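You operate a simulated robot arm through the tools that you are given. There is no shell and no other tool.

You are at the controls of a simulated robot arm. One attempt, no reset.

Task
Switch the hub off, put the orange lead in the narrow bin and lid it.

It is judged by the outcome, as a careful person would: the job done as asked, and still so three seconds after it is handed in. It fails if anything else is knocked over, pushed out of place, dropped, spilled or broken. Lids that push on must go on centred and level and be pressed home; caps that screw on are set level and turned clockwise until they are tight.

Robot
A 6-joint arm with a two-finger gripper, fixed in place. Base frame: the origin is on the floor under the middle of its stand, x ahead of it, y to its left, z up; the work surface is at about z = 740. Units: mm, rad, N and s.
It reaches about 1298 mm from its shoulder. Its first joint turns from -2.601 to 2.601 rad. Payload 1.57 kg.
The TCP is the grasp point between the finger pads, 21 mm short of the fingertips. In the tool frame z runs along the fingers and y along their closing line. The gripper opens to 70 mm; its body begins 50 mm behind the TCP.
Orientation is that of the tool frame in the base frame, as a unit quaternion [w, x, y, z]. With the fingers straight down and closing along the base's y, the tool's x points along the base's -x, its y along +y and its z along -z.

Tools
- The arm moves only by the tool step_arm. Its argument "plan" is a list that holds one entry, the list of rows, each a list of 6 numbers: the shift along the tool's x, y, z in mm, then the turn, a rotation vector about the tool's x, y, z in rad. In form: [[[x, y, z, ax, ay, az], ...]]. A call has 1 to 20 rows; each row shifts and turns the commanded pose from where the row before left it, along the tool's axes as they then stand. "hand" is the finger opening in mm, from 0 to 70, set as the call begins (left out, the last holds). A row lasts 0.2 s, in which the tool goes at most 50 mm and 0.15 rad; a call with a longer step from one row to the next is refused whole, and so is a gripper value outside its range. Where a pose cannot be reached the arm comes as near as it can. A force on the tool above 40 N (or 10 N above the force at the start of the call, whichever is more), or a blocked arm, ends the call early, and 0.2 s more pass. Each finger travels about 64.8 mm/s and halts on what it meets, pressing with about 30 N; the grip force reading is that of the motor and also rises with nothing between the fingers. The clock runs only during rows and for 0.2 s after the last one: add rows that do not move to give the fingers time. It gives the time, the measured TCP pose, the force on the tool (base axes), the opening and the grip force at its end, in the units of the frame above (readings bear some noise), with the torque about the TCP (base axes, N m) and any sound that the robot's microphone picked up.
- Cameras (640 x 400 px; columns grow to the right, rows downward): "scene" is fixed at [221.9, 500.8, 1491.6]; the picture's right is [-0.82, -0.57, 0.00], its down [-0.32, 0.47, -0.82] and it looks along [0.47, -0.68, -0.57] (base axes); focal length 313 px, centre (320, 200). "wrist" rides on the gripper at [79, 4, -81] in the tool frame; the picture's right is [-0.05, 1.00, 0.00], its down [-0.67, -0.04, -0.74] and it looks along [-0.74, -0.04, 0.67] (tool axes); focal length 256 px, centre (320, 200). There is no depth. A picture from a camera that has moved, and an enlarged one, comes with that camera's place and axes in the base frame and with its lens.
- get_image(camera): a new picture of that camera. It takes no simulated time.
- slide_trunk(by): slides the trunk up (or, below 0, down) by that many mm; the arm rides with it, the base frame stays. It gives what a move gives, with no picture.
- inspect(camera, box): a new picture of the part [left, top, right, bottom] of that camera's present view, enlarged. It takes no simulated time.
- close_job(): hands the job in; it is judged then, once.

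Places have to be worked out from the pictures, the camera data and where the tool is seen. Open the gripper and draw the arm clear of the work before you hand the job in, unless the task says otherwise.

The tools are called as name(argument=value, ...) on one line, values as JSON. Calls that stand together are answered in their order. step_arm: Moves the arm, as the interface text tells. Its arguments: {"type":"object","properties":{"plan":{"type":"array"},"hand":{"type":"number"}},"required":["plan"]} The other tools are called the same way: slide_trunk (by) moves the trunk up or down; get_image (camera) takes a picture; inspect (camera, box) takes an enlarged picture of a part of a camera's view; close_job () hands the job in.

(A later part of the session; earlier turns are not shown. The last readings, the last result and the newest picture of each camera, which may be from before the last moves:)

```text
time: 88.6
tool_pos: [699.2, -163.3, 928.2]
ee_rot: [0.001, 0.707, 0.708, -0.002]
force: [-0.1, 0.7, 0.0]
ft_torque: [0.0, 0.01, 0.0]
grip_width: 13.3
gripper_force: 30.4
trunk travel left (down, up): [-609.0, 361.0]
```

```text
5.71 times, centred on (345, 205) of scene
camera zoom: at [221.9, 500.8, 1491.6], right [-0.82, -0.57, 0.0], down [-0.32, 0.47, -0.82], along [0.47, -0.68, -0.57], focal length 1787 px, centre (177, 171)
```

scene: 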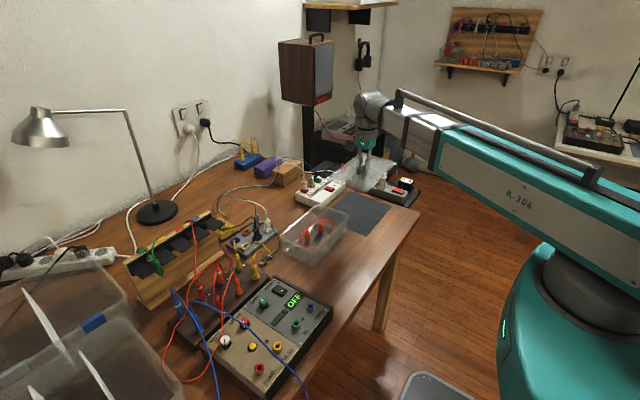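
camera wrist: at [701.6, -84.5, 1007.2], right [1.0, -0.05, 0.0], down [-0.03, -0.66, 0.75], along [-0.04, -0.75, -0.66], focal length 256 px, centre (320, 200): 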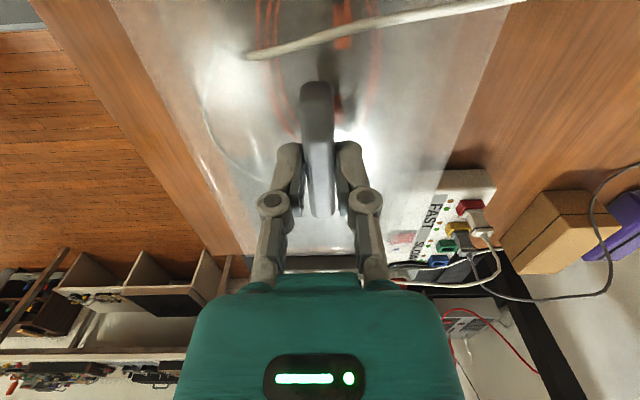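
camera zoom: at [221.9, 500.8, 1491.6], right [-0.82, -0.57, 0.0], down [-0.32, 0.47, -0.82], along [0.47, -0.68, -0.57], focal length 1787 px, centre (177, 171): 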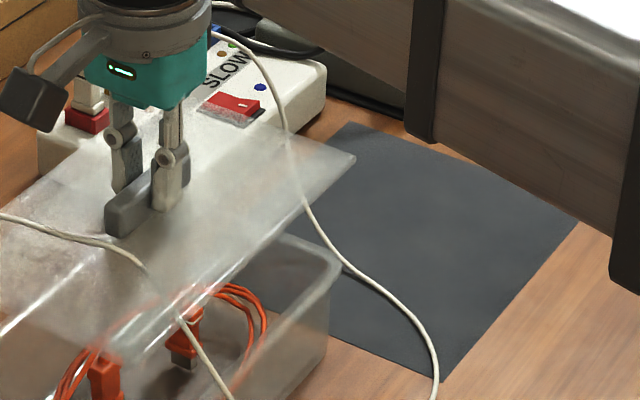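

With a refined scene-camera model (it matches the lid corners to within 2 px), I estimate the bin centre at about (700, -170.3). I correct the position and lower until the lid is about 20 mm above the rim, then compare again.

step_arm(plan=[[[-7.4, 2.3, 0, 0, 0, 0], [0, 0, 0, 0, 0, 0]]])

slide_trunk(by=-58)

inspect(camera="wrist", box=[100, 0, 540, 280])

inspect(camera="scene", box=[265, 200, 325, 260])

inspect(camera="scene", box=[315, 180, 375, 240])

```text
time: 89.2
tool_pos: [699.6, -171.6, 928.0]
ee_rot: [0.001, 0.706, 0.708, -0.002]
force: [0.5, 0.2, -1.4]
ft_torque: [0.01, -0.03, -0.01]
grip_width: 13.2
gripper_force: 29.9
trunk travel left (down, up): [-609.0, 361.0]
```

```text
time: 90.2
tool_pos: [699.6, -171.0, 870.2]
ee_rot: [0.001, 0.707, 0.707, -0.002]
force: [0.5, -0.7, -1.0]
ft_torque: [0.01, 0.0, -0.01]
grip_width: 13.2
gripper_force: 29.8
trunk travel left (down, up): [-551.0, 419.0]
```

```text
1.43 times, centred on (320, 140) of wrist
camera zoom: at [703.5, -92.4, 949.1], right [1.0, -0.05, 0.0], down [-0.03, -0.66, 0.75], along [-0.04, -0.75, -0.66], focal length 366 px, centre (320, 286)
```

zoom: 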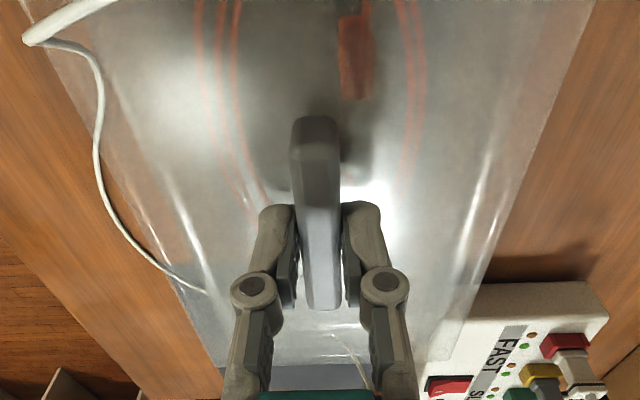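

```text
6.67 times, centred on (295, 230) of scene
camera zoom: at [221.9, 500.8, 1491.6], right [-0.82, -0.57, 0.0], down [-0.32, 0.47, -0.82], along [0.47, -0.68, -0.57], focal length 2085 px, centre (487, 0)
```

zoom: 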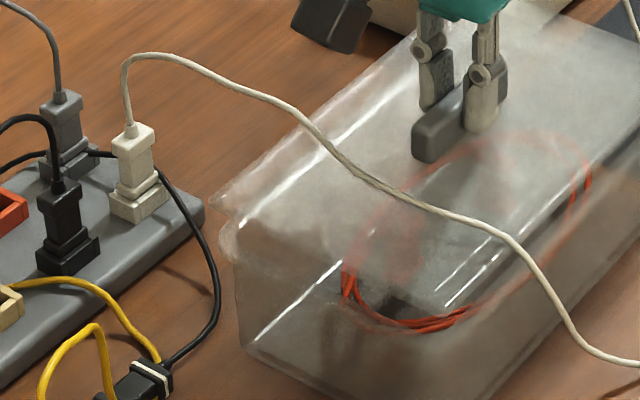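

```text
6.67 times, centred on (345, 210) of scene
camera zoom: at [221.9, 500.8, 1491.6], right [-0.82, -0.57, 0.0], down [-0.32, 0.47, -0.82], along [0.47, -0.68, -0.57], focal length 2085 px, centre (153, 133)
```

zoom: 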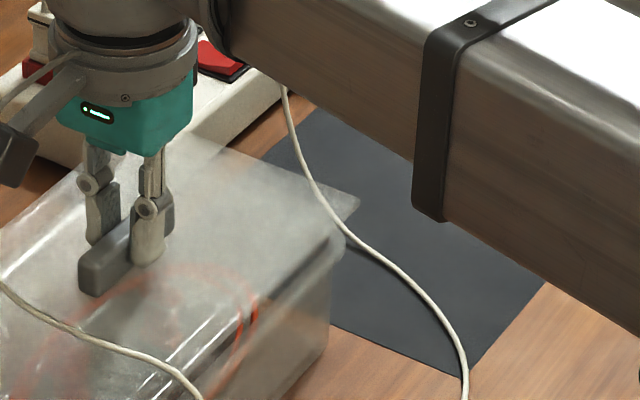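

The white lead now drapes over the top of the lid, so it won't be trapped underneath. I lower gently in small steps, feeling for first contact.

slide_trunk(by=-10)

slide_trunk(by=-3)

inspect(camera="scene", box=[265, 200, 325, 260])

inspect(camera="scene", box=[315, 180, 375, 240])

```text
time: 90.8
tool_pos: [698.9, -170.7, 860.2]
ee_rot: [0.001, 0.707, 0.707, -0.002]
force: [-0.9, 0.5, -0.6]
ft_torque: [-0.02, -0.01, -0.01]
grip_width: 13.7
gripper_force: 30.0
trunk travel left (down, up): [-541.0, 429.0]
```

```text
time: 91.3
tool_pos: [698.7, -170.2, 857.1]
ee_rot: [0.001, 0.706, 0.708, -0.002]
force: [-0.9, -0.4, -0.7]
ft_torque: [0.01, 0.05, 0.01]
grip_width: 13.6
gripper_force: 30.0
trunk travel left (down, up): [-538.0, 432.0]
```

```text
6.67 times, centred on (295, 230) of scene
camera zoom: at [221.9, 500.8, 1491.6], right [-0.82, -0.57, 0.0], down [-0.32, 0.47, -0.82], along [0.47, -0.68, -0.57], focal length 2085 px, centre (487, 0)
```

zoom: 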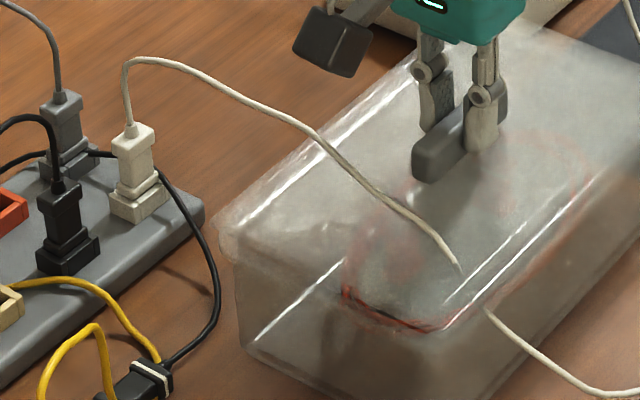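

```text
6.67 times, centred on (345, 210) of scene
camera zoom: at [221.9, 500.8, 1491.6], right [-0.82, -0.57, 0.0], down [-0.32, 0.47, -0.82], along [0.47, -0.68, -0.57], focal length 2085 px, centre (153, 133)
```

zoom: 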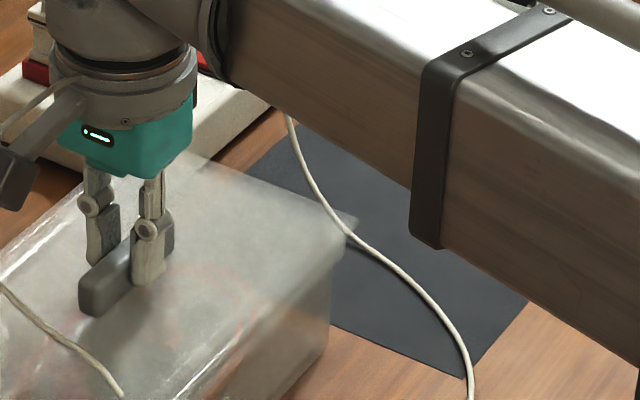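

No contact yet at TCP z ≈ 857. I continue in 2–3 mm steps.

slide_trunk(by=-3)

slide_trunk(by=-3)

slide_trunk(by=-3)

```text
time: 91.8
tool_pos: [699.4, -172.0, 853.3]
ee_rot: [0.001, 0.707, 0.708, -0.001]
force: [0.0, -0.3, -1.3]
ft_torque: [0.01, -0.03, 0.02]
grip_width: 13.5
gripper_force: 30.1
trunk travel left (down, up): [-535.0, 435.0]
```

```text
time: 92.3
tool_pos: [699.2, -171.4, 850.9]
ee_rot: [0.0, 0.707, 0.708, -0.002]
force: [-0.4, 0.1, -0.7]
ft_torque: [0.03, -0.01, 0.01]
grip_width: 13.4
gripper_force: 30.1
trunk travel left (down, up): [-532.0, 438.0]
```

```text
time: 92.8
tool_pos: [699.5, -169.7, 848.8]
ee_rot: [0.001, 0.707, 0.707, -0.001]
force: [6.6, -0.7, 27.9]
ft_torque: [-0.01, -0.16, -0.01]
grip_width: 13.3
gripper_force: 29.5
trunk travel left (down, up): [-529.0, 441.0]
```

Contact at TCP z ≈ 849 with 28 N. I stop and look at how the lid sits.

inspect(camera="scene", box=[265, 200, 325, 260])

inspect(camera="scene", box=[315, 180, 375, 240])

get_image(camera="wrist")

```text
6.67 times, centred on (295, 230) of scene
camera zoom: at [221.9, 500.8, 1491.6], right [-0.82, -0.57, 0.0], down [-0.32, 0.47, -0.82], along [0.47, -0.68, -0.57], focal length 2085 px, centre (487, 0)
```

zoom: 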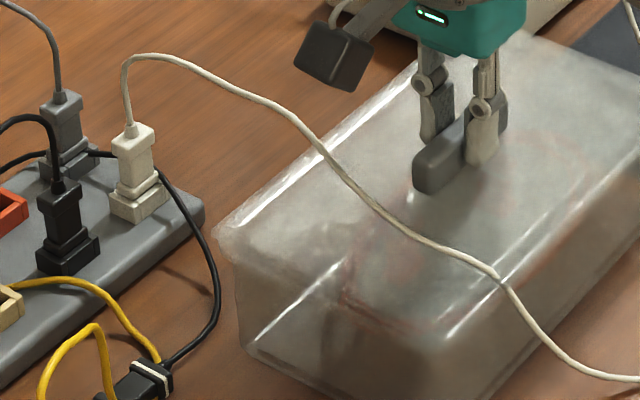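

```text
6.67 times, centred on (345, 210) of scene
camera zoom: at [221.9, 500.8, 1491.6], right [-0.82, -0.57, 0.0], down [-0.32, 0.47, -0.82], along [0.47, -0.68, -0.57], focal length 2085 px, centre (153, 133)
```

zoom: 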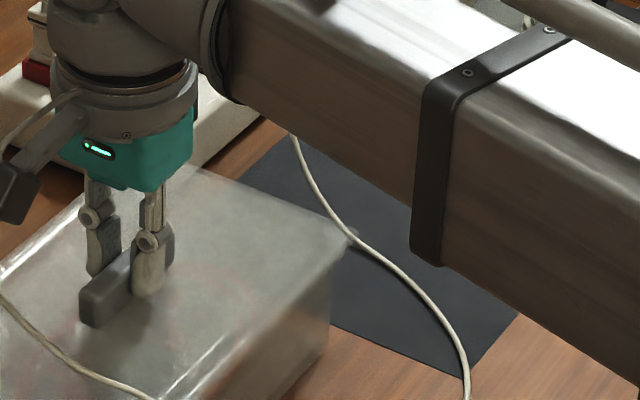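

```text
taken
camera wrist: at [703.0, -92.3, 928.7], right [1.0, -0.05, 0.0], down [-0.04, -0.66, 0.75], along [-0.04, -0.75, -0.66], focal length 256 px, centre (320, 200)
```

wrist: 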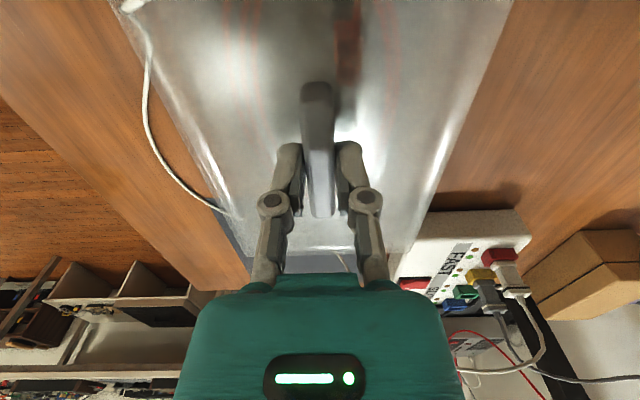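

The force is centred (almost no torque about the tool), so the lid's lip is engaging evenly all round. I press further in small steps and listen for it seating.

slide_trunk(by=-1.5)

inspect(camera="scene", box=[265, 200, 325, 260])

```text
time: 93.3
tool_pos: [698.6, -171.0, 847.6]
ee_rot: [0.001, 0.706, 0.708, -0.002]
force: [9.1, -2.0, 26.5]
ft_torque: [-0.1, -0.16, -0.01]
grip_width: 13.0
gripper_force: 29.9
trunk travel left (down, up): [-528.0, 442.0]
```

```text
6.67 times, centred on (295, 230) of scene
camera zoom: at [221.9, 500.8, 1491.6], right [-0.82, -0.57, 0.0], down [-0.32, 0.47, -0.82], along [0.47, -0.68, -0.57], focal length 2085 px, centre (487, 0)
```

zoom: 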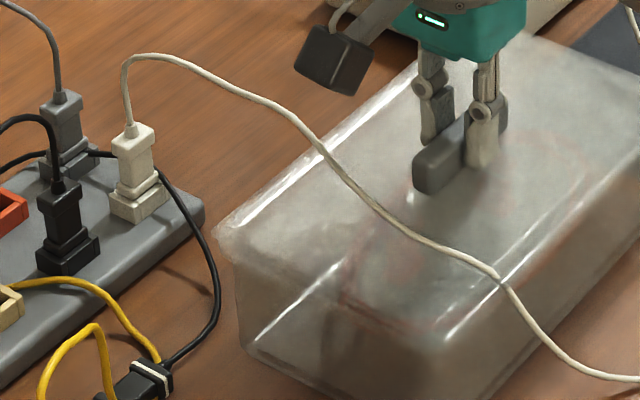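

The lid corner didn't visibly move. I zoom tightly on the lid's edges to see whether there is any gap to the rim.

inspect(camera="scene", box=[280, 225, 305, 245])

inspect(camera="scene", box=[345, 190, 375, 215])

inspect(camera="scene", box=[300, 225, 345, 265])

inspect(camera="wrist", box=[110, 0, 330, 140])

inspect(camera="wrist", box=[220, 200, 440, 280])

```text
16.00 times, centred on (292, 235) of scene
camera zoom: at [221.9, 500.8, 1491.6], right [-0.82, -0.57, 0.0], down [-0.32, 0.47, -0.82], along [0.47, -0.68, -0.57], focal length 5004 px, centre (760, -360)
```

zoom: 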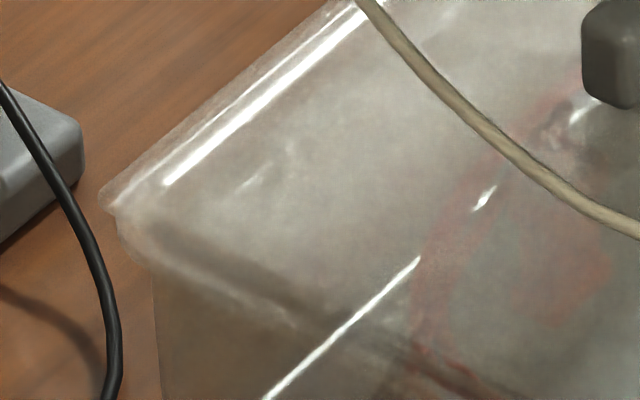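

```text
16.00 times, centred on (360, 202) of scene
camera zoom: at [221.9, 500.8, 1491.6], right [-0.82, -0.57, 0.0], down [-0.32, 0.47, -0.82], along [0.47, -0.68, -0.57], focal length 5004 px, centre (-320, 160)
```

zoom: 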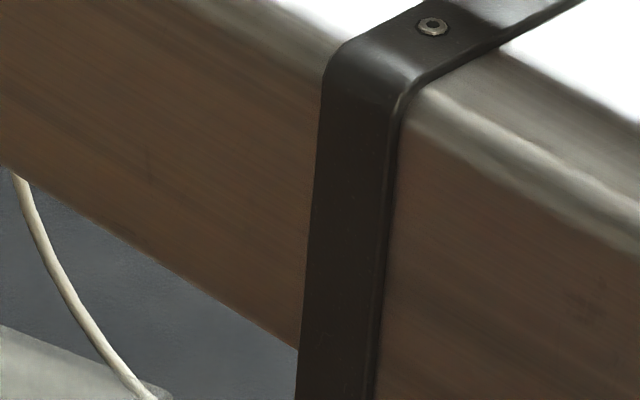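

```text
10.00 times, centred on (322, 245) of scene
camera zoom: at [221.9, 500.8, 1491.6], right [-0.82, -0.57, 0.0], down [-0.32, 0.47, -0.82], along [0.47, -0.68, -0.57], focal length 3128 px, centre (295, -250)
```

zoom: 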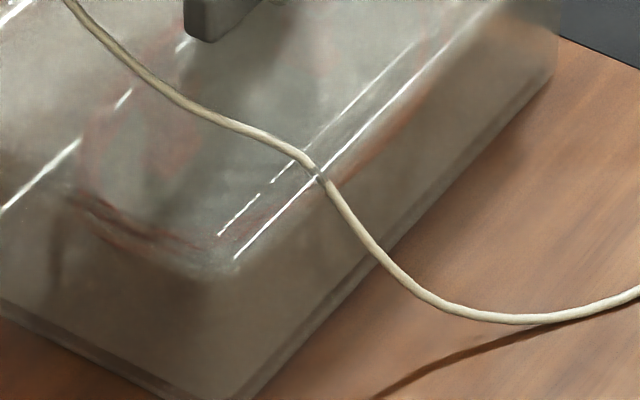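

```text
2.86 times, centred on (220, 70) of wrist
camera zoom: at [702.9, -92.2, 926.6], right [1.0, -0.05, 0.0], down [-0.03, -0.66, 0.75], along [-0.04, -0.75, -0.66], focal length 731 px, centre (606, 571)
```

zoom: 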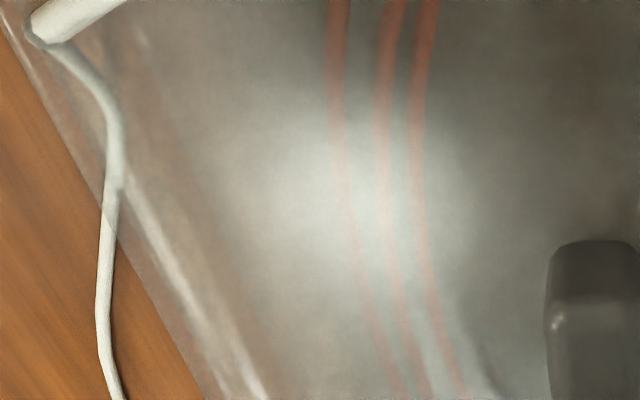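

```text
2.91 times, centred on (330, 240) of wrist
camera zoom: at [702.9, -92.2, 926.6], right [1.0, -0.05, 0.0], down [-0.03, -0.66, 0.75], along [-0.04, -0.75, -0.66], focal length 745 px, centre (291, 84)
```

zoom: 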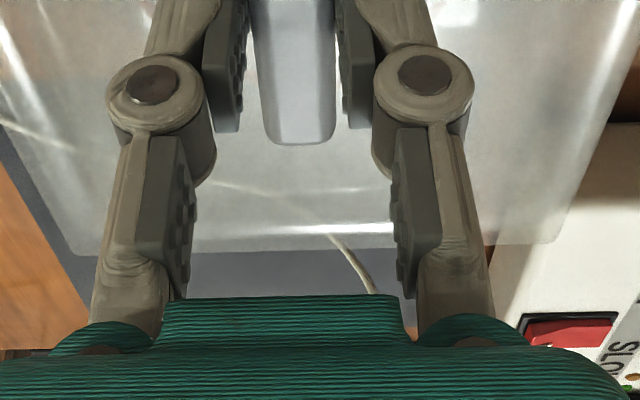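

The push is symmetric but the grip begins to slip at about 27 N, so the lid has met even resistance on the rim. I release it here, rise and inspect how it sits before pressing it home from above.

slide_trunk(by=2)

step_arm(plan=[[[0, 0, 0, 0, 0, 0], [0, 0, 0, 0, 0, 0], [0, 0, 0, 0, 0, 0], [0, 0, 0, 0, 0, 0]]], hand=44)

slide_trunk(by=70)

get_image(camera="wrist")

inspect(camera="scene", box=[265, 170, 385, 265])

```text
time: 93.9
tool_pos: [699.4, -170.2, 847.3]
ee_rot: [-0.001, 0.707, 0.707, -0.002]
force: [0.5, -0.6, -0.7]
ft_torque: [-0.01, -0.03, 0.01]
grip_width: 13.3
gripper_force: 29.5
trunk travel left (down, up): [-530.0, 440.0]
```

```text
time: 94.9
tool_pos: [698.7, -171.9, 848.6]
ee_rot: [0.0, 0.707, 0.708, -0.002]
force: [0.1, 0.4, 0.5]
ft_torque: [0.01, 0.0, -0.03]
grip_width: 43.9
gripper_force: 0.0
trunk travel left (down, up): [-530.0, 440.0]
```

```text
time: 95.9
tool_pos: [698.1, -170.3, 918.1]
ee_rot: [0.0, 0.707, 0.707, -0.001]
force: [0.3, 0.7, 1.1]
ft_torque: [0.01, 0.0, 0.0]
grip_width: 44.4
gripper_force: 0.1
trunk travel left (down, up): [-600.0, 370.0]
```

```text
taken
camera wrist: at [703.6, -92.4, 997.6], right [1.0, -0.05, 0.0], down [-0.03, -0.66, 0.75], along [-0.04, -0.75, -0.66], focal length 256 px, centre (320, 200)
```

wrist: 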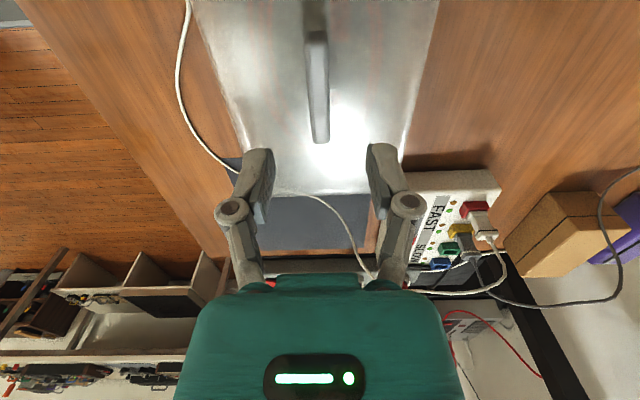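

```text
4.21 times, centred on (325, 218) of scene
camera zoom: at [221.9, 500.8, 1491.6], right [-0.82, -0.57, 0.0], down [-0.32, 0.47, -0.82], along [0.47, -0.68, -0.57], focal length 1317 px, centre (299, 126)
```

zoom: 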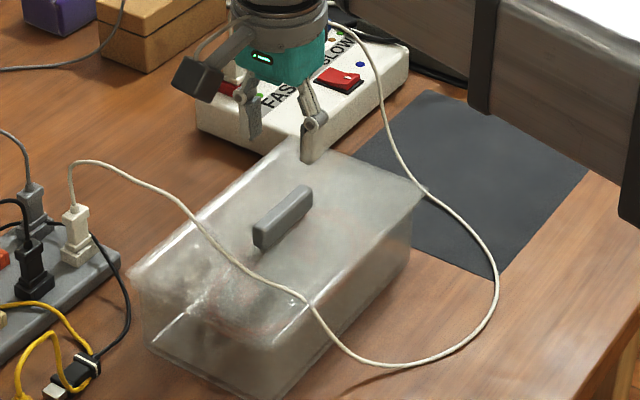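

The lid rests on the bin and looks centred, with the white lead lying over it. I zoom in on its edges.

inspect(camera="scene", box=[285, 215, 325, 265])

inspect(camera="scene", box=[330, 185, 370, 225])

inspect(camera="wrist", box=[180, 0, 450, 200])

```text
8.00 times, centred on (305, 240) of scene
camera zoom: at [221.9, 500.8, 1491.6], right [-0.82, -0.57, 0.0], down [-0.32, 0.47, -0.82], along [0.47, -0.68, -0.57], focal length 2502 px, centre (440, -120)
```

zoom: 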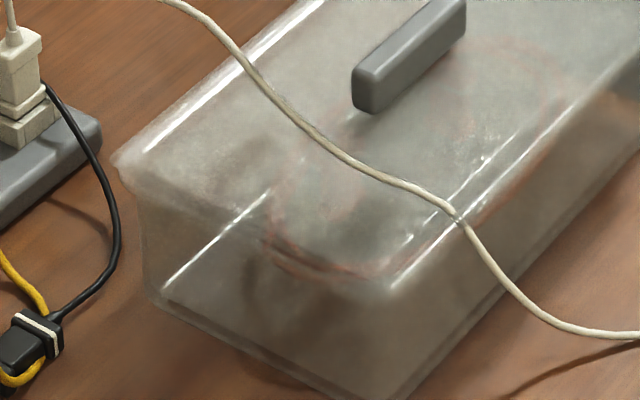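

```text
10.00 times, centred on (350, 205) of scene
camera zoom: at [221.9, 500.8, 1491.6], right [-0.82, -0.57, 0.0], down [-0.32, 0.47, -0.82], along [0.47, -0.68, -0.57], focal length 3128 px, centre (20, 150)
```

zoom: 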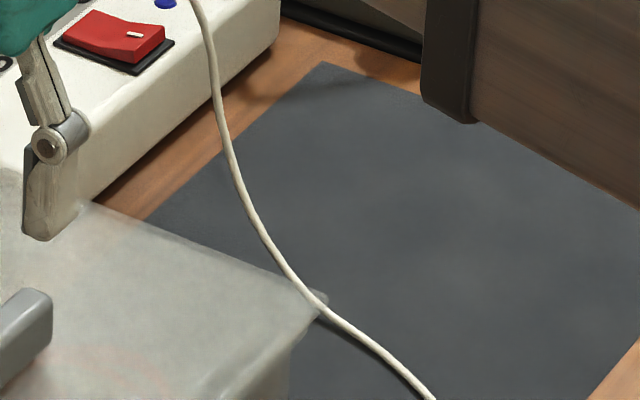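

```text
2.00 times, centred on (315, 100) of wrist
camera zoom: at [703.6, -92.4, 997.6], right [1.0, -0.05, 0.0], down [-0.03, -0.66, 0.75], along [-0.04, -0.75, -0.66], focal length 512 px, centre (330, 400)
```

zoom: 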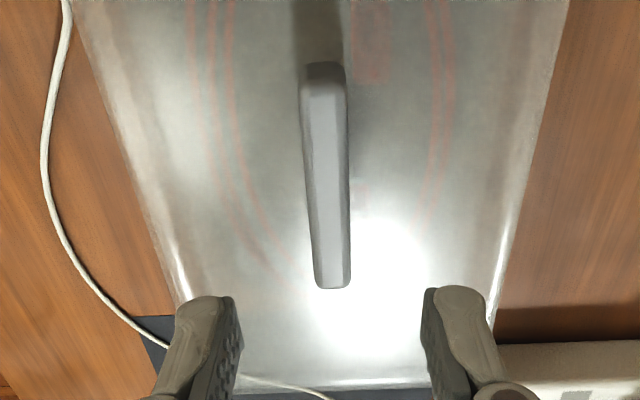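

The lid sits squarely on the rim. I close the fingers and press down on the handle's centre with the trunk to push it home.

step_arm(plan=[[[0, 0, 0, 0, 0, 0], [0, 0, 0, 0, 0, 0], [0, 0, 0, 0, 0, 0], [0, 0, 0, 0, 0, 0]]], hand=0)

slide_trunk(by=-48)

get_image(camera="wrist")

```text
time: 96.9
tool_pos: [699.9, -171.3, 918.8]
ee_rot: [0.001, 0.707, 0.708, -0.002]
force: [-0.8, -0.9, 0.0]
ft_torque: [0.0, 0.0, 0.0]
grip_width: 0.0
gripper_force: 28.8
trunk travel left (down, up): [-600.0, 370.0]
```

```text
time: 97.8
tool_pos: [698.3, -171.4, 870.8]
ee_rot: [0.001, 0.707, 0.707, -0.002]
force: [0.0, 0.0, -0.5]
ft_torque: [0.02, -0.01, 0.02]
grip_width: 0.0
gripper_force: 28.9
trunk travel left (down, up): [-552.0, 418.0]
```

```text
taken
camera wrist: at [703.5, -92.4, 949.7], right [1.0, -0.05, 0.0], down [-0.03, -0.66, 0.75], along [-0.04, -0.75, -0.66], focal length 256 px, centre (320, 200)
```

wrist: 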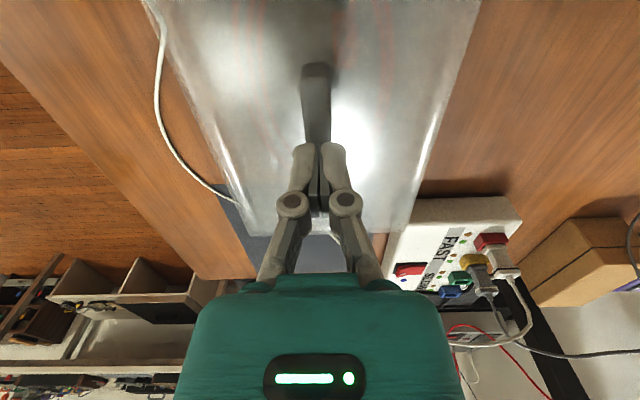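

The closed tips are above the handle's middle. I lower in small steps until they press on it.

slide_trunk(by=-6)

slide_trunk(by=-3)

slide_trunk(by=-2)

```text
time: 98.4
tool_pos: [698.5, -170.7, 864.3]
ee_rot: [0.001, 0.706, 0.708, -0.002]
force: [-0.3, 0.3, -0.5]
ft_torque: [-0.03, -0.04, 0.01]
grip_width: 0.1
gripper_force: 28.4
trunk travel left (down, up): [-546.0, 424.0]
```

```text
time: 98.9
tool_pos: [699.1, -171.7, 862.9]
ee_rot: [0.001, 0.706, 0.708, -0.001]
force: [6.2, -1.0, 22.4]
ft_torque: [-0.02, -0.09, -0.02]
grip_width: 6.1
gripper_force: 28.4
trunk travel left (down, up): [-543.0, 427.0]
```

```text
time: 99.3
tool_pos: [699.5, -171.4, 863.1]
ee_rot: [0.002, 0.706, 0.708, 0.0]
force: [0.6, 1.2, 29.1]
ft_torque: [0.02, -0.01, -0.05]
grip_width: 5.9
gripper_force: 28.3
trunk travel left (down, up): [-542.0, 428.0]
stopped: the force on the tool passed its limit at 46 N (the readings are from after the stop); the commanded pose is now the measured one
```

The force passed 46 N without the lid moving further (tips at z ≈ 842), and no click was heard. I rise, turn the tool back and take a low grazing look at the lid–rim joint from the near side to see whether it is home.

slide_trunk(by=120)

step_arm(plan=[[[0, 0, 0, 0, 0, -0.1428], [0, 0, 0, 0, 0, -0.1428], [0, 0, 0, 0, 0, -0.1428], [0, 0, 0, 0, 0, -0.1428], [0, 0, 0, 0, 0, -0.1428], [0, 0, 0, 0, 0, -0.1428], [0, 0, 0, 0, 0, -0.1428], [0, 0, 0, 0, 0, -0.1428], [0, 0, 0, 0, 0, -0.1428], [0, 0, 0, 0, 0, -0.1428], [0, 0, 0, 0, 0, -0.1428], [42, -8, 0, 0, 0, 0], [42, -8, 0, 0, 0, 0], [42, -8, 0, 0, 0, 0], [42, -8, 0, 0, 0, 0], [0, 0, 0, 0, 0, 0]]])

get_image(camera="wrist")

```text
time: 100.8
tool_pos: [700.8, -171.7, 980.3]
ee_rot: [0.001, 0.706, 0.708, -0.001]
force: [0.6, 0.3, 0.7]
ft_torque: [-0.02, -0.01, -0.03]
grip_width: 0.1
gripper_force: 28.9
trunk travel left (down, up): [-662.0, 308.0]
```

```text
time: 104.2
tool_pos: [534.9, -204.7, 981.1]
ee_rot: [0.0, -0.001, 1.0, -0.002]
force: [-0.9, 0.5, 0.9]
ft_torque: [0.01, 0.0, -0.02]
grip_width: 0.0
gripper_force: 28.8
trunk travel left (down, up): [-662.0, 308.0]
```

```text
taken
camera wrist: at [457.0, -201.2, 1060.4], right [0.05, 1.0, 0.0], down [0.67, -0.03, 0.75], along [0.74, -0.04, -0.67], focal length 256 px, centre (320, 200)
```

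wrist: 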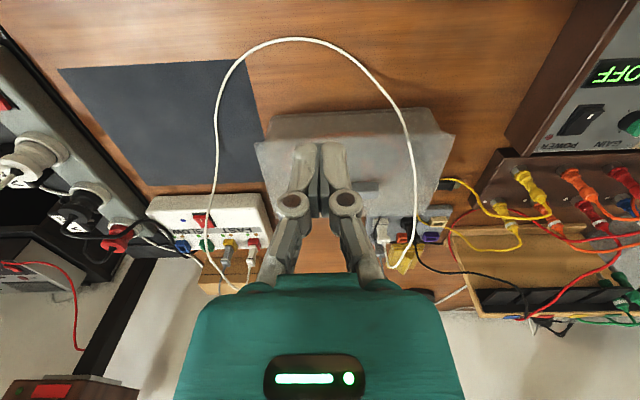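

Everything else looks undisturbed. I zoom on the lid from here before going lower.

inspect(camera="wrist", box=[240, 95, 470, 240])

inspect(camera="wrist", box=[400, 100, 470, 150])

inspect(camera="wrist", box=[245, 105, 315, 155])

```text
2.76 times, centred on (355, 168) of wrist
camera zoom: at [457.0, -201.2, 1060.4], right [0.05, 1.0, 0.0], down [0.67, -0.03, 0.75], along [0.74, -0.04, -0.67], focal length 706 px, centre (223, 290)
```

zoom: 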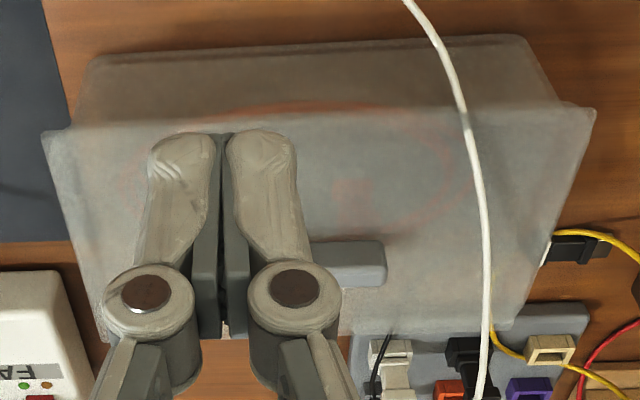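

```text
8.00 times, centred on (435, 125) of wrist
camera zoom: at [457.0, -201.2, 1060.4], right [0.05, 1.0, 0.0], down [0.67, -0.03, 0.75], along [0.74, -0.04, -0.67], focal length 2048 px, centre (-600, 800)
```

zoom: 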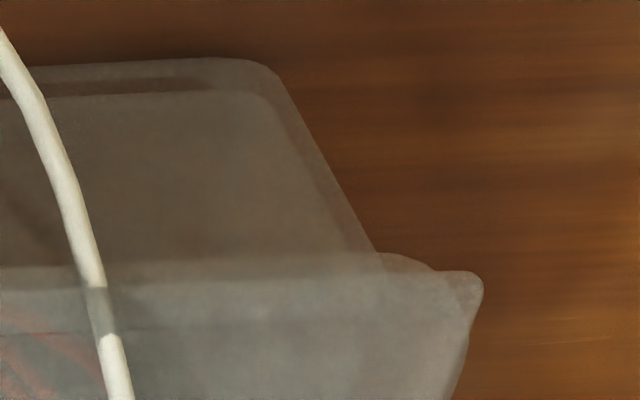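

```text
8.00 times, centred on (280, 130) of wrist
camera zoom: at [457.0, -201.2, 1060.4], right [0.05, 1.0, 0.0], down [0.67, -0.03, 0.75], along [0.74, -0.04, -0.67], focal length 2048 px, centre (640, 760)
```

zoom: 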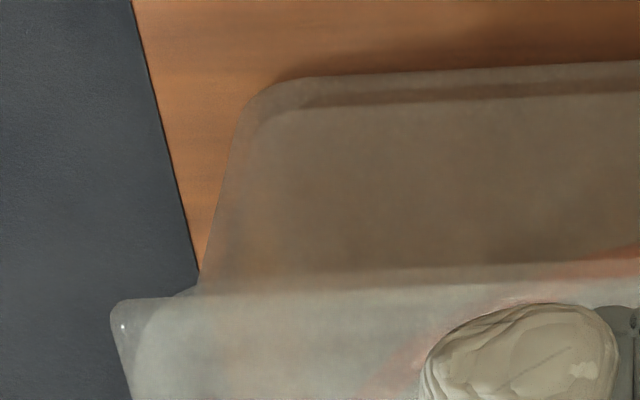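

The lid overhangs the rim on both sides. To judge the vertical gap I lower the camera for a grazing view.

slide_trunk(by=-150)

get_image(camera="wrist")

inspect(camera="wrist", box=[470, 220, 600, 300])

inspect(camera="wrist", box=[120, 200, 290, 300])

```text
time: 105.9
tool_pos: [536.6, -204.6, 831.5]
ee_rot: [0.001, 0.001, 1.0, -0.001]
force: [0.0, -0.8, 0.2]
ft_torque: [-0.05, 0.0, 0.01]
grip_width: 0.4
gripper_force: 28.6
trunk travel left (down, up): [-512.0, 458.0]
```

```text
taken
camera wrist: at [457.2, -201.0, 910.3], right [0.05, 1.0, 0.0], down [0.67, -0.03, 0.75], along [0.74, -0.04, -0.67], focal length 256 px, centre (320, 200)
```

wrist: 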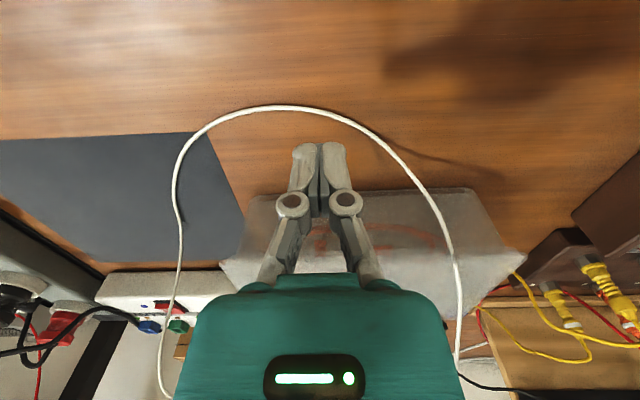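

```text
4.92 times, centred on (535, 260) of wrist
camera zoom: at [457.2, -201.0, 910.3], right [0.05, 1.0, 0.0], down [0.67, -0.03, 0.75], along [0.74, -0.04, -0.67], focal length 1260 px, centre (-738, -95)
```

zoom: 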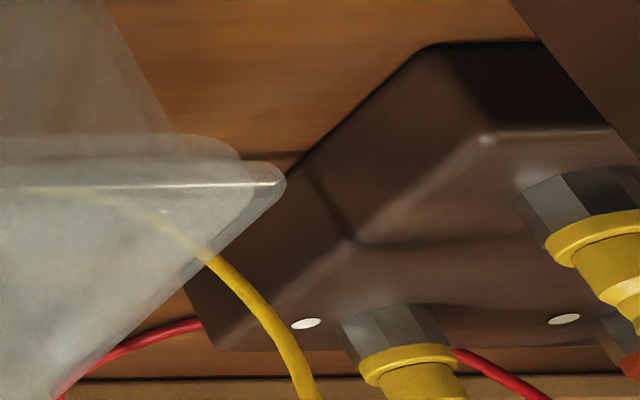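

```text
3.76 times, centred on (205, 250) of wrist
camera zoom: at [457.2, -201.0, 910.3], right [0.05, 1.0, 0.0], down [0.67, -0.03, 0.75], along [0.74, -0.04, -0.67], focal length 964 px, centre (753, 12)
```

zoom: 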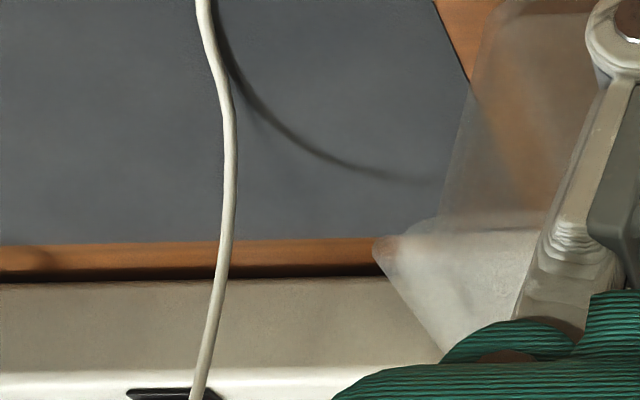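

The grazing view shows the rim band directly meeting the lid flange. I zoom in tighter to check for any gap.

inspect(camera="wrist", box=[495, 236, 535, 266])

inspect(camera="wrist", box=[212, 235, 262, 275])

inspect(camera="wrist", box=[375, 170, 535, 300])

```text
13.33 times, centred on (515, 251) of wrist
camera zoom: at [457.2, -201.0, 910.3], right [0.05, 1.0, 0.0], down [0.67, -0.03, 0.75], along [0.74, -0.04, -0.67], focal length 3413 px, centre (-2280, -480)
```

zoom: 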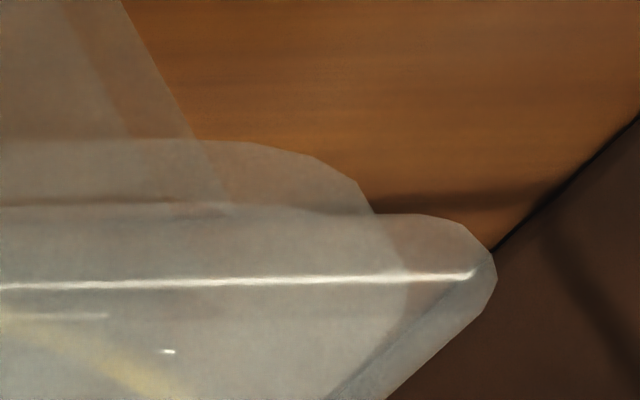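

```text
10.00 times, centred on (237, 255) of wrist
camera zoom: at [457.2, -201.0, 910.3], right [0.05, 1.0, 0.0], down [0.67, -0.03, 0.75], along [0.74, -0.04, -0.67], focal length 2560 px, centre (1150, -350)
```

zoom: 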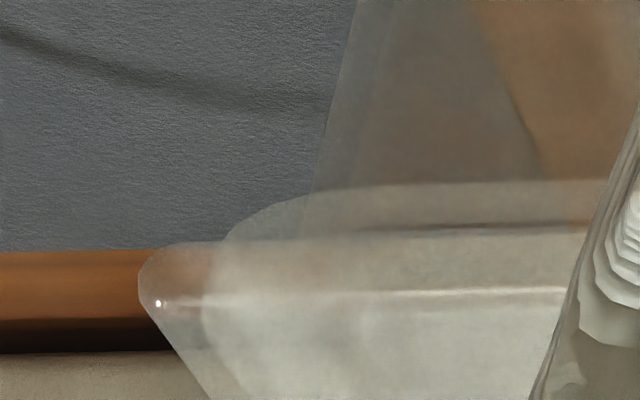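

```text
3.08 times, centred on (455, 235) of wrist
camera zoom: at [457.2, -201.0, 910.3], right [0.05, 1.0, 0.0], down [0.67, -0.03, 0.75], along [0.74, -0.04, -0.67], focal length 788 px, centre (-95, 92)
```

zoom: 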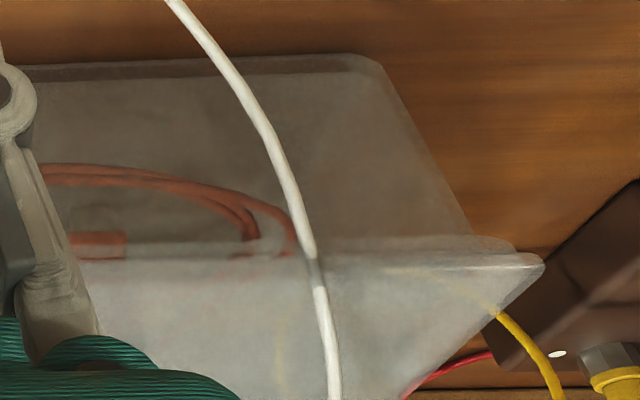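

At both near corners the flange sits directly on the rim with no visible gap, and the side overhang is about 4.3 mm left versus 4.5 mm right. Now I check the centring in x with near-vertical views of the near and far edges.

slide_trunk(by=80)

step_arm(plan=[[[-45, 15, 0, 0, 0, 0], [-45, 15, 0, 0, 0, 0], [-44, 15, 0, 0, 0, 0], [0, 0, 0, 0, 0, 0]]])

get_image(camera="wrist")

inspect(camera="wrist", box=[180, 0, 280, 60])

inspect(camera="wrist", box=[420, 0, 540, 60])

```text
time: 107.1
tool_pos: [536.8, -204.4, 910.1]
ee_rot: [0.001, 0.0, 1.0, -0.001]
force: [-0.6, -0.1, 0.3]
ft_torque: [-0.01, -0.01, 0.0]
grip_width: 0.0
gripper_force: 28.6
trunk travel left (down, up): [-592.0, 378.0]
```

```text
time: 108.1
tool_pos: [668.8, -157.0, 912.0]
ee_rot: [0.0, 0.0, 1.0, -0.002]
force: [0.7, -0.2, -0.5]
ft_torque: [-0.04, -0.01, -0.01]
grip_width: 0.0
gripper_force: 28.7
trunk travel left (down, up): [-592.0, 378.0]
```

```text
taken
camera wrist: at [589.0, -153.0, 990.2], right [0.05, 1.0, 0.0], down [0.67, -0.03, 0.75], along [0.74, -0.04, -0.67], focal length 256 px, centre (320, 200)
```

wrist: 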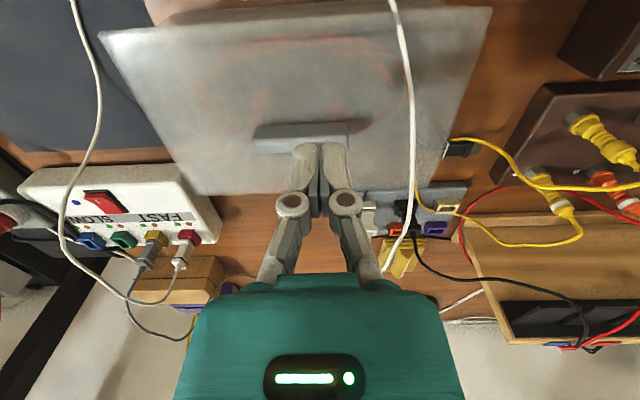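

```text
6.40 times, centred on (230, 30) of wrist
camera zoom: at [589.0, -153.0, 990.2], right [0.05, 1.0, 0.0], down [0.67, -0.03, 0.75], along [0.74, -0.04, -0.67], focal length 1638 px, centre (896, 1288)
```

zoom: 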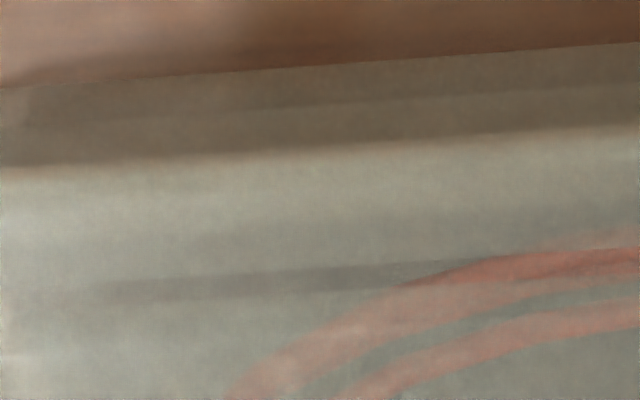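

```text
5.33 times, centred on (480, 30) of wrist
camera zoom: at [589.0, -153.0, 990.2], right [0.05, 1.0, 0.0], down [0.67, -0.03, 0.75], along [0.74, -0.04, -0.67], focal length 1365 px, centre (-533, 1107)
```

zoom: 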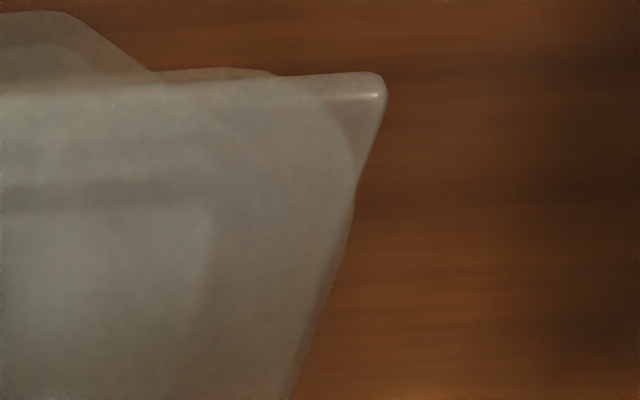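

The near edge of the lid is close to flush with the rim here. I zoom tighter at the near-left corner and then look at the far edge.

inspect(camera="wrist", box=[450, 4, 500, 44])

inspect(camera="wrist", box=[95, 20, 145, 60])

inspect(camera="wrist", box=[180, 150, 240, 200])

inspect(camera="wrist", box=[400, 140, 460, 200])

```text
10.00 times, centred on (475, 24) of wrist
camera zoom: at [589.0, -153.0, 990.2], right [0.05, 1.0, 0.0], down [0.67, -0.03, 0.75], along [0.74, -0.04, -0.67], focal length 2560 px, centre (-1230, 1960)
```

zoom: 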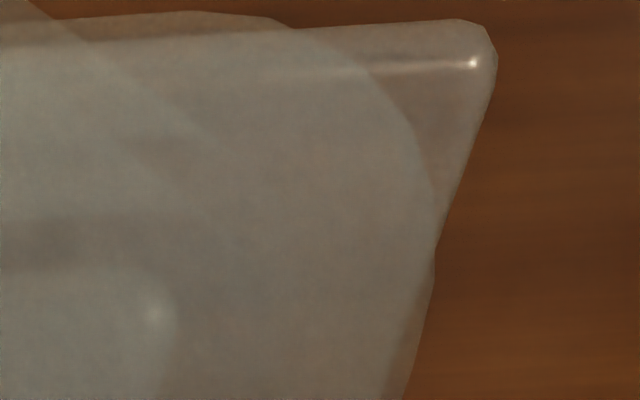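

```text
10.00 times, centred on (120, 40) of wrist
camera zoom: at [589.0, -153.0, 990.2], right [0.05, 1.0, 0.0], down [0.67, -0.03, 0.75], along [0.74, -0.04, -0.67], focal length 2560 px, centre (2320, 1800)
```

zoom: 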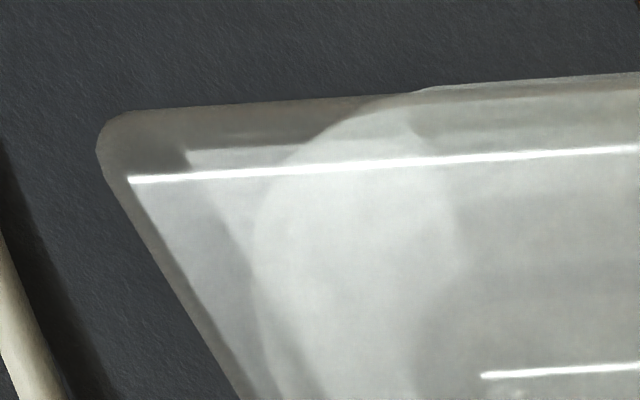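

```text
8.00 times, centred on (210, 175) of wrist
camera zoom: at [589.0, -153.0, 990.2], right [0.05, 1.0, 0.0], down [0.67, -0.03, 0.75], along [0.74, -0.04, -0.67], focal length 2048 px, centre (1200, 400)
```

zoom: 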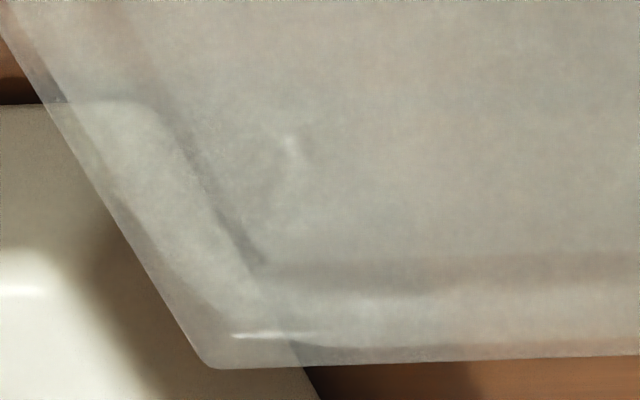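

```text
6.67 times, centred on (430, 170) of wrist
camera zoom: at [589.0, -153.0, 990.2], right [0.05, 1.0, 0.0], down [0.67, -0.03, 0.75], along [0.74, -0.04, -0.67], focal length 1707 px, centre (-413, 400)
```

zoom: 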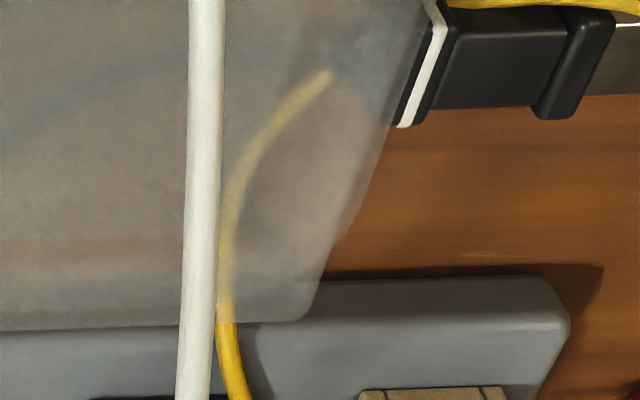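

The rim outline is visible through the lid: the lid overhangs more on the right (about 4 mm) and far (about 3 mm) sides, while the rim peeks out on the left and near sides. So the lid is a few millimetres off-centre. I measure this from a symmetric viewpoint.

slide_trunk(by=68)

step_arm(plan=[[[-25, -8, 0, 0, 0, 0], [-25, -8, 0, 0, 0, 0], [0, 0, 0, 0, 0, 0]]])

get_image(camera="wrist")

inspect(camera="wrist", box=[425, 0, 485, 50])

inspect(camera="wrist", box=[150, 0, 210, 50])

inspect(camera="wrist", box=[200, 90, 270, 140])

inspect(camera="wrist", box=[370, 80, 440, 130])

```text
time: 109.2
tool_pos: [667.5, -156.7, 979.4]
ee_rot: [0.001, -0.001, 1.0, -0.001]
force: [-0.6, -0.6, 0.1]
ft_torque: [0.0, 0.01, -0.01]
grip_width: 0.0
gripper_force: 29.1
trunk travel left (down, up): [-660.0, 310.0]
```

```text
time: 110.0
tool_pos: [717.8, -172.9, 977.7]
ee_rot: [-0.001, 0.001, 1.0, -0.001]
force: [-0.6, -0.8, -0.3]
ft_torque: [0.0, -0.02, -0.03]
grip_width: 0.1
gripper_force: 28.8
trunk travel left (down, up): [-660.0, 310.0]
```

```text
taken
camera wrist: at [638.9, -168.9, 1058.2], right [0.05, 1.0, 0.0], down [0.67, -0.03, 0.75], along [0.74, -0.04, -0.67], focal length 256 px, centre (320, 200)
```

wrist: 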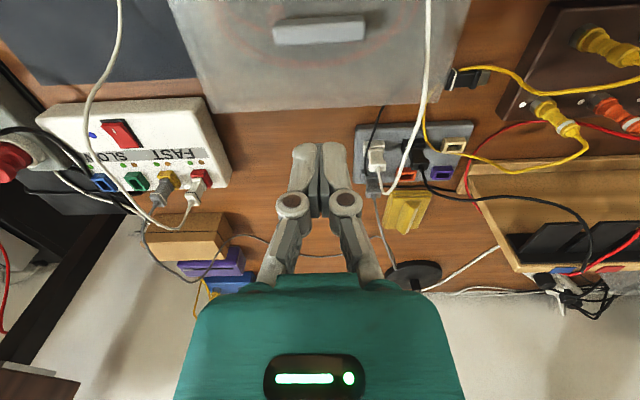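

```text
8.00 times, centred on (455, 25) of wrist
camera zoom: at [638.9, -168.9, 1058.2], right [0.05, 1.0, 0.0], down [0.67, -0.03, 0.75], along [0.74, -0.04, -0.67], focal length 2048 px, centre (-760, 1600)
```

zoom: 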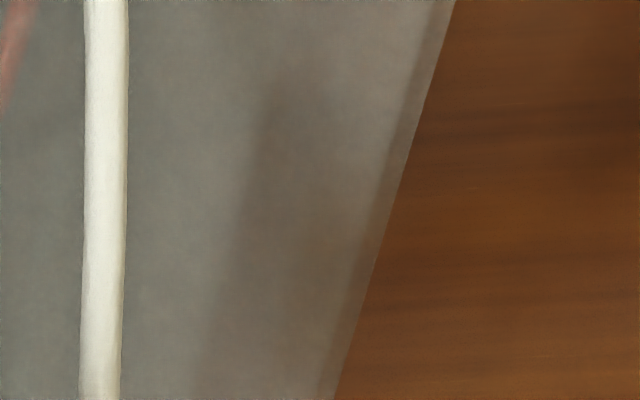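

```text
8.00 times, centred on (180, 25) of wrist
camera zoom: at [638.9, -168.9, 1058.2], right [0.05, 1.0, 0.0], down [0.67, -0.03, 0.75], along [0.74, -0.04, -0.67], focal length 2048 px, centre (1440, 1600)
```

zoom: 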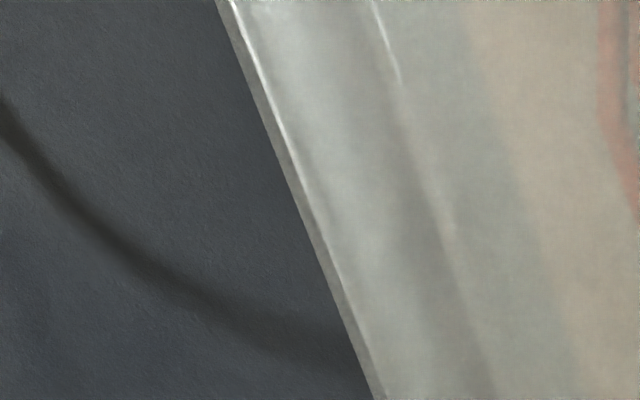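

```text
8.00 times, centred on (235, 115) of wrist
camera zoom: at [638.9, -168.9, 1058.2], right [0.05, 1.0, 0.0], down [0.67, -0.03, 0.75], along [0.74, -0.04, -0.67], focal length 2048 px, centre (1000, 880)
```

zoom: 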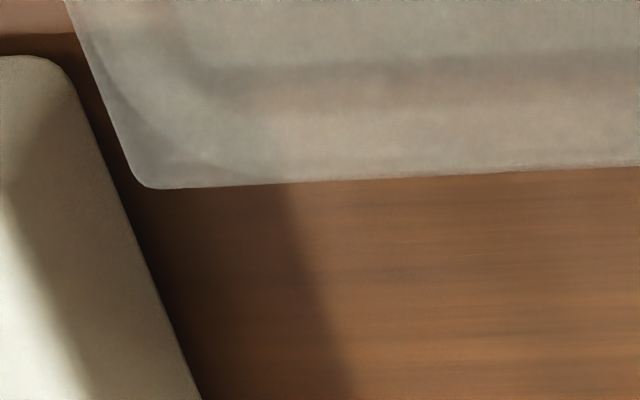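

```text
8.00 times, centred on (405, 105) of wrist
camera zoom: at [638.9, -168.9, 1058.2], right [0.05, 1.0, 0.0], down [0.67, -0.03, 0.75], along [0.74, -0.04, -0.67], focal length 2048 px, centre (-360, 960)
```

zoom: 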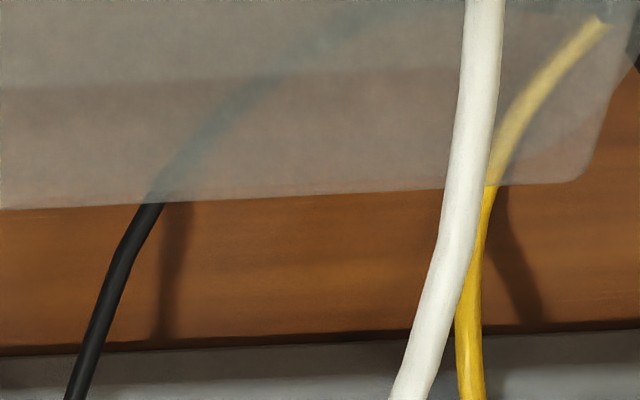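

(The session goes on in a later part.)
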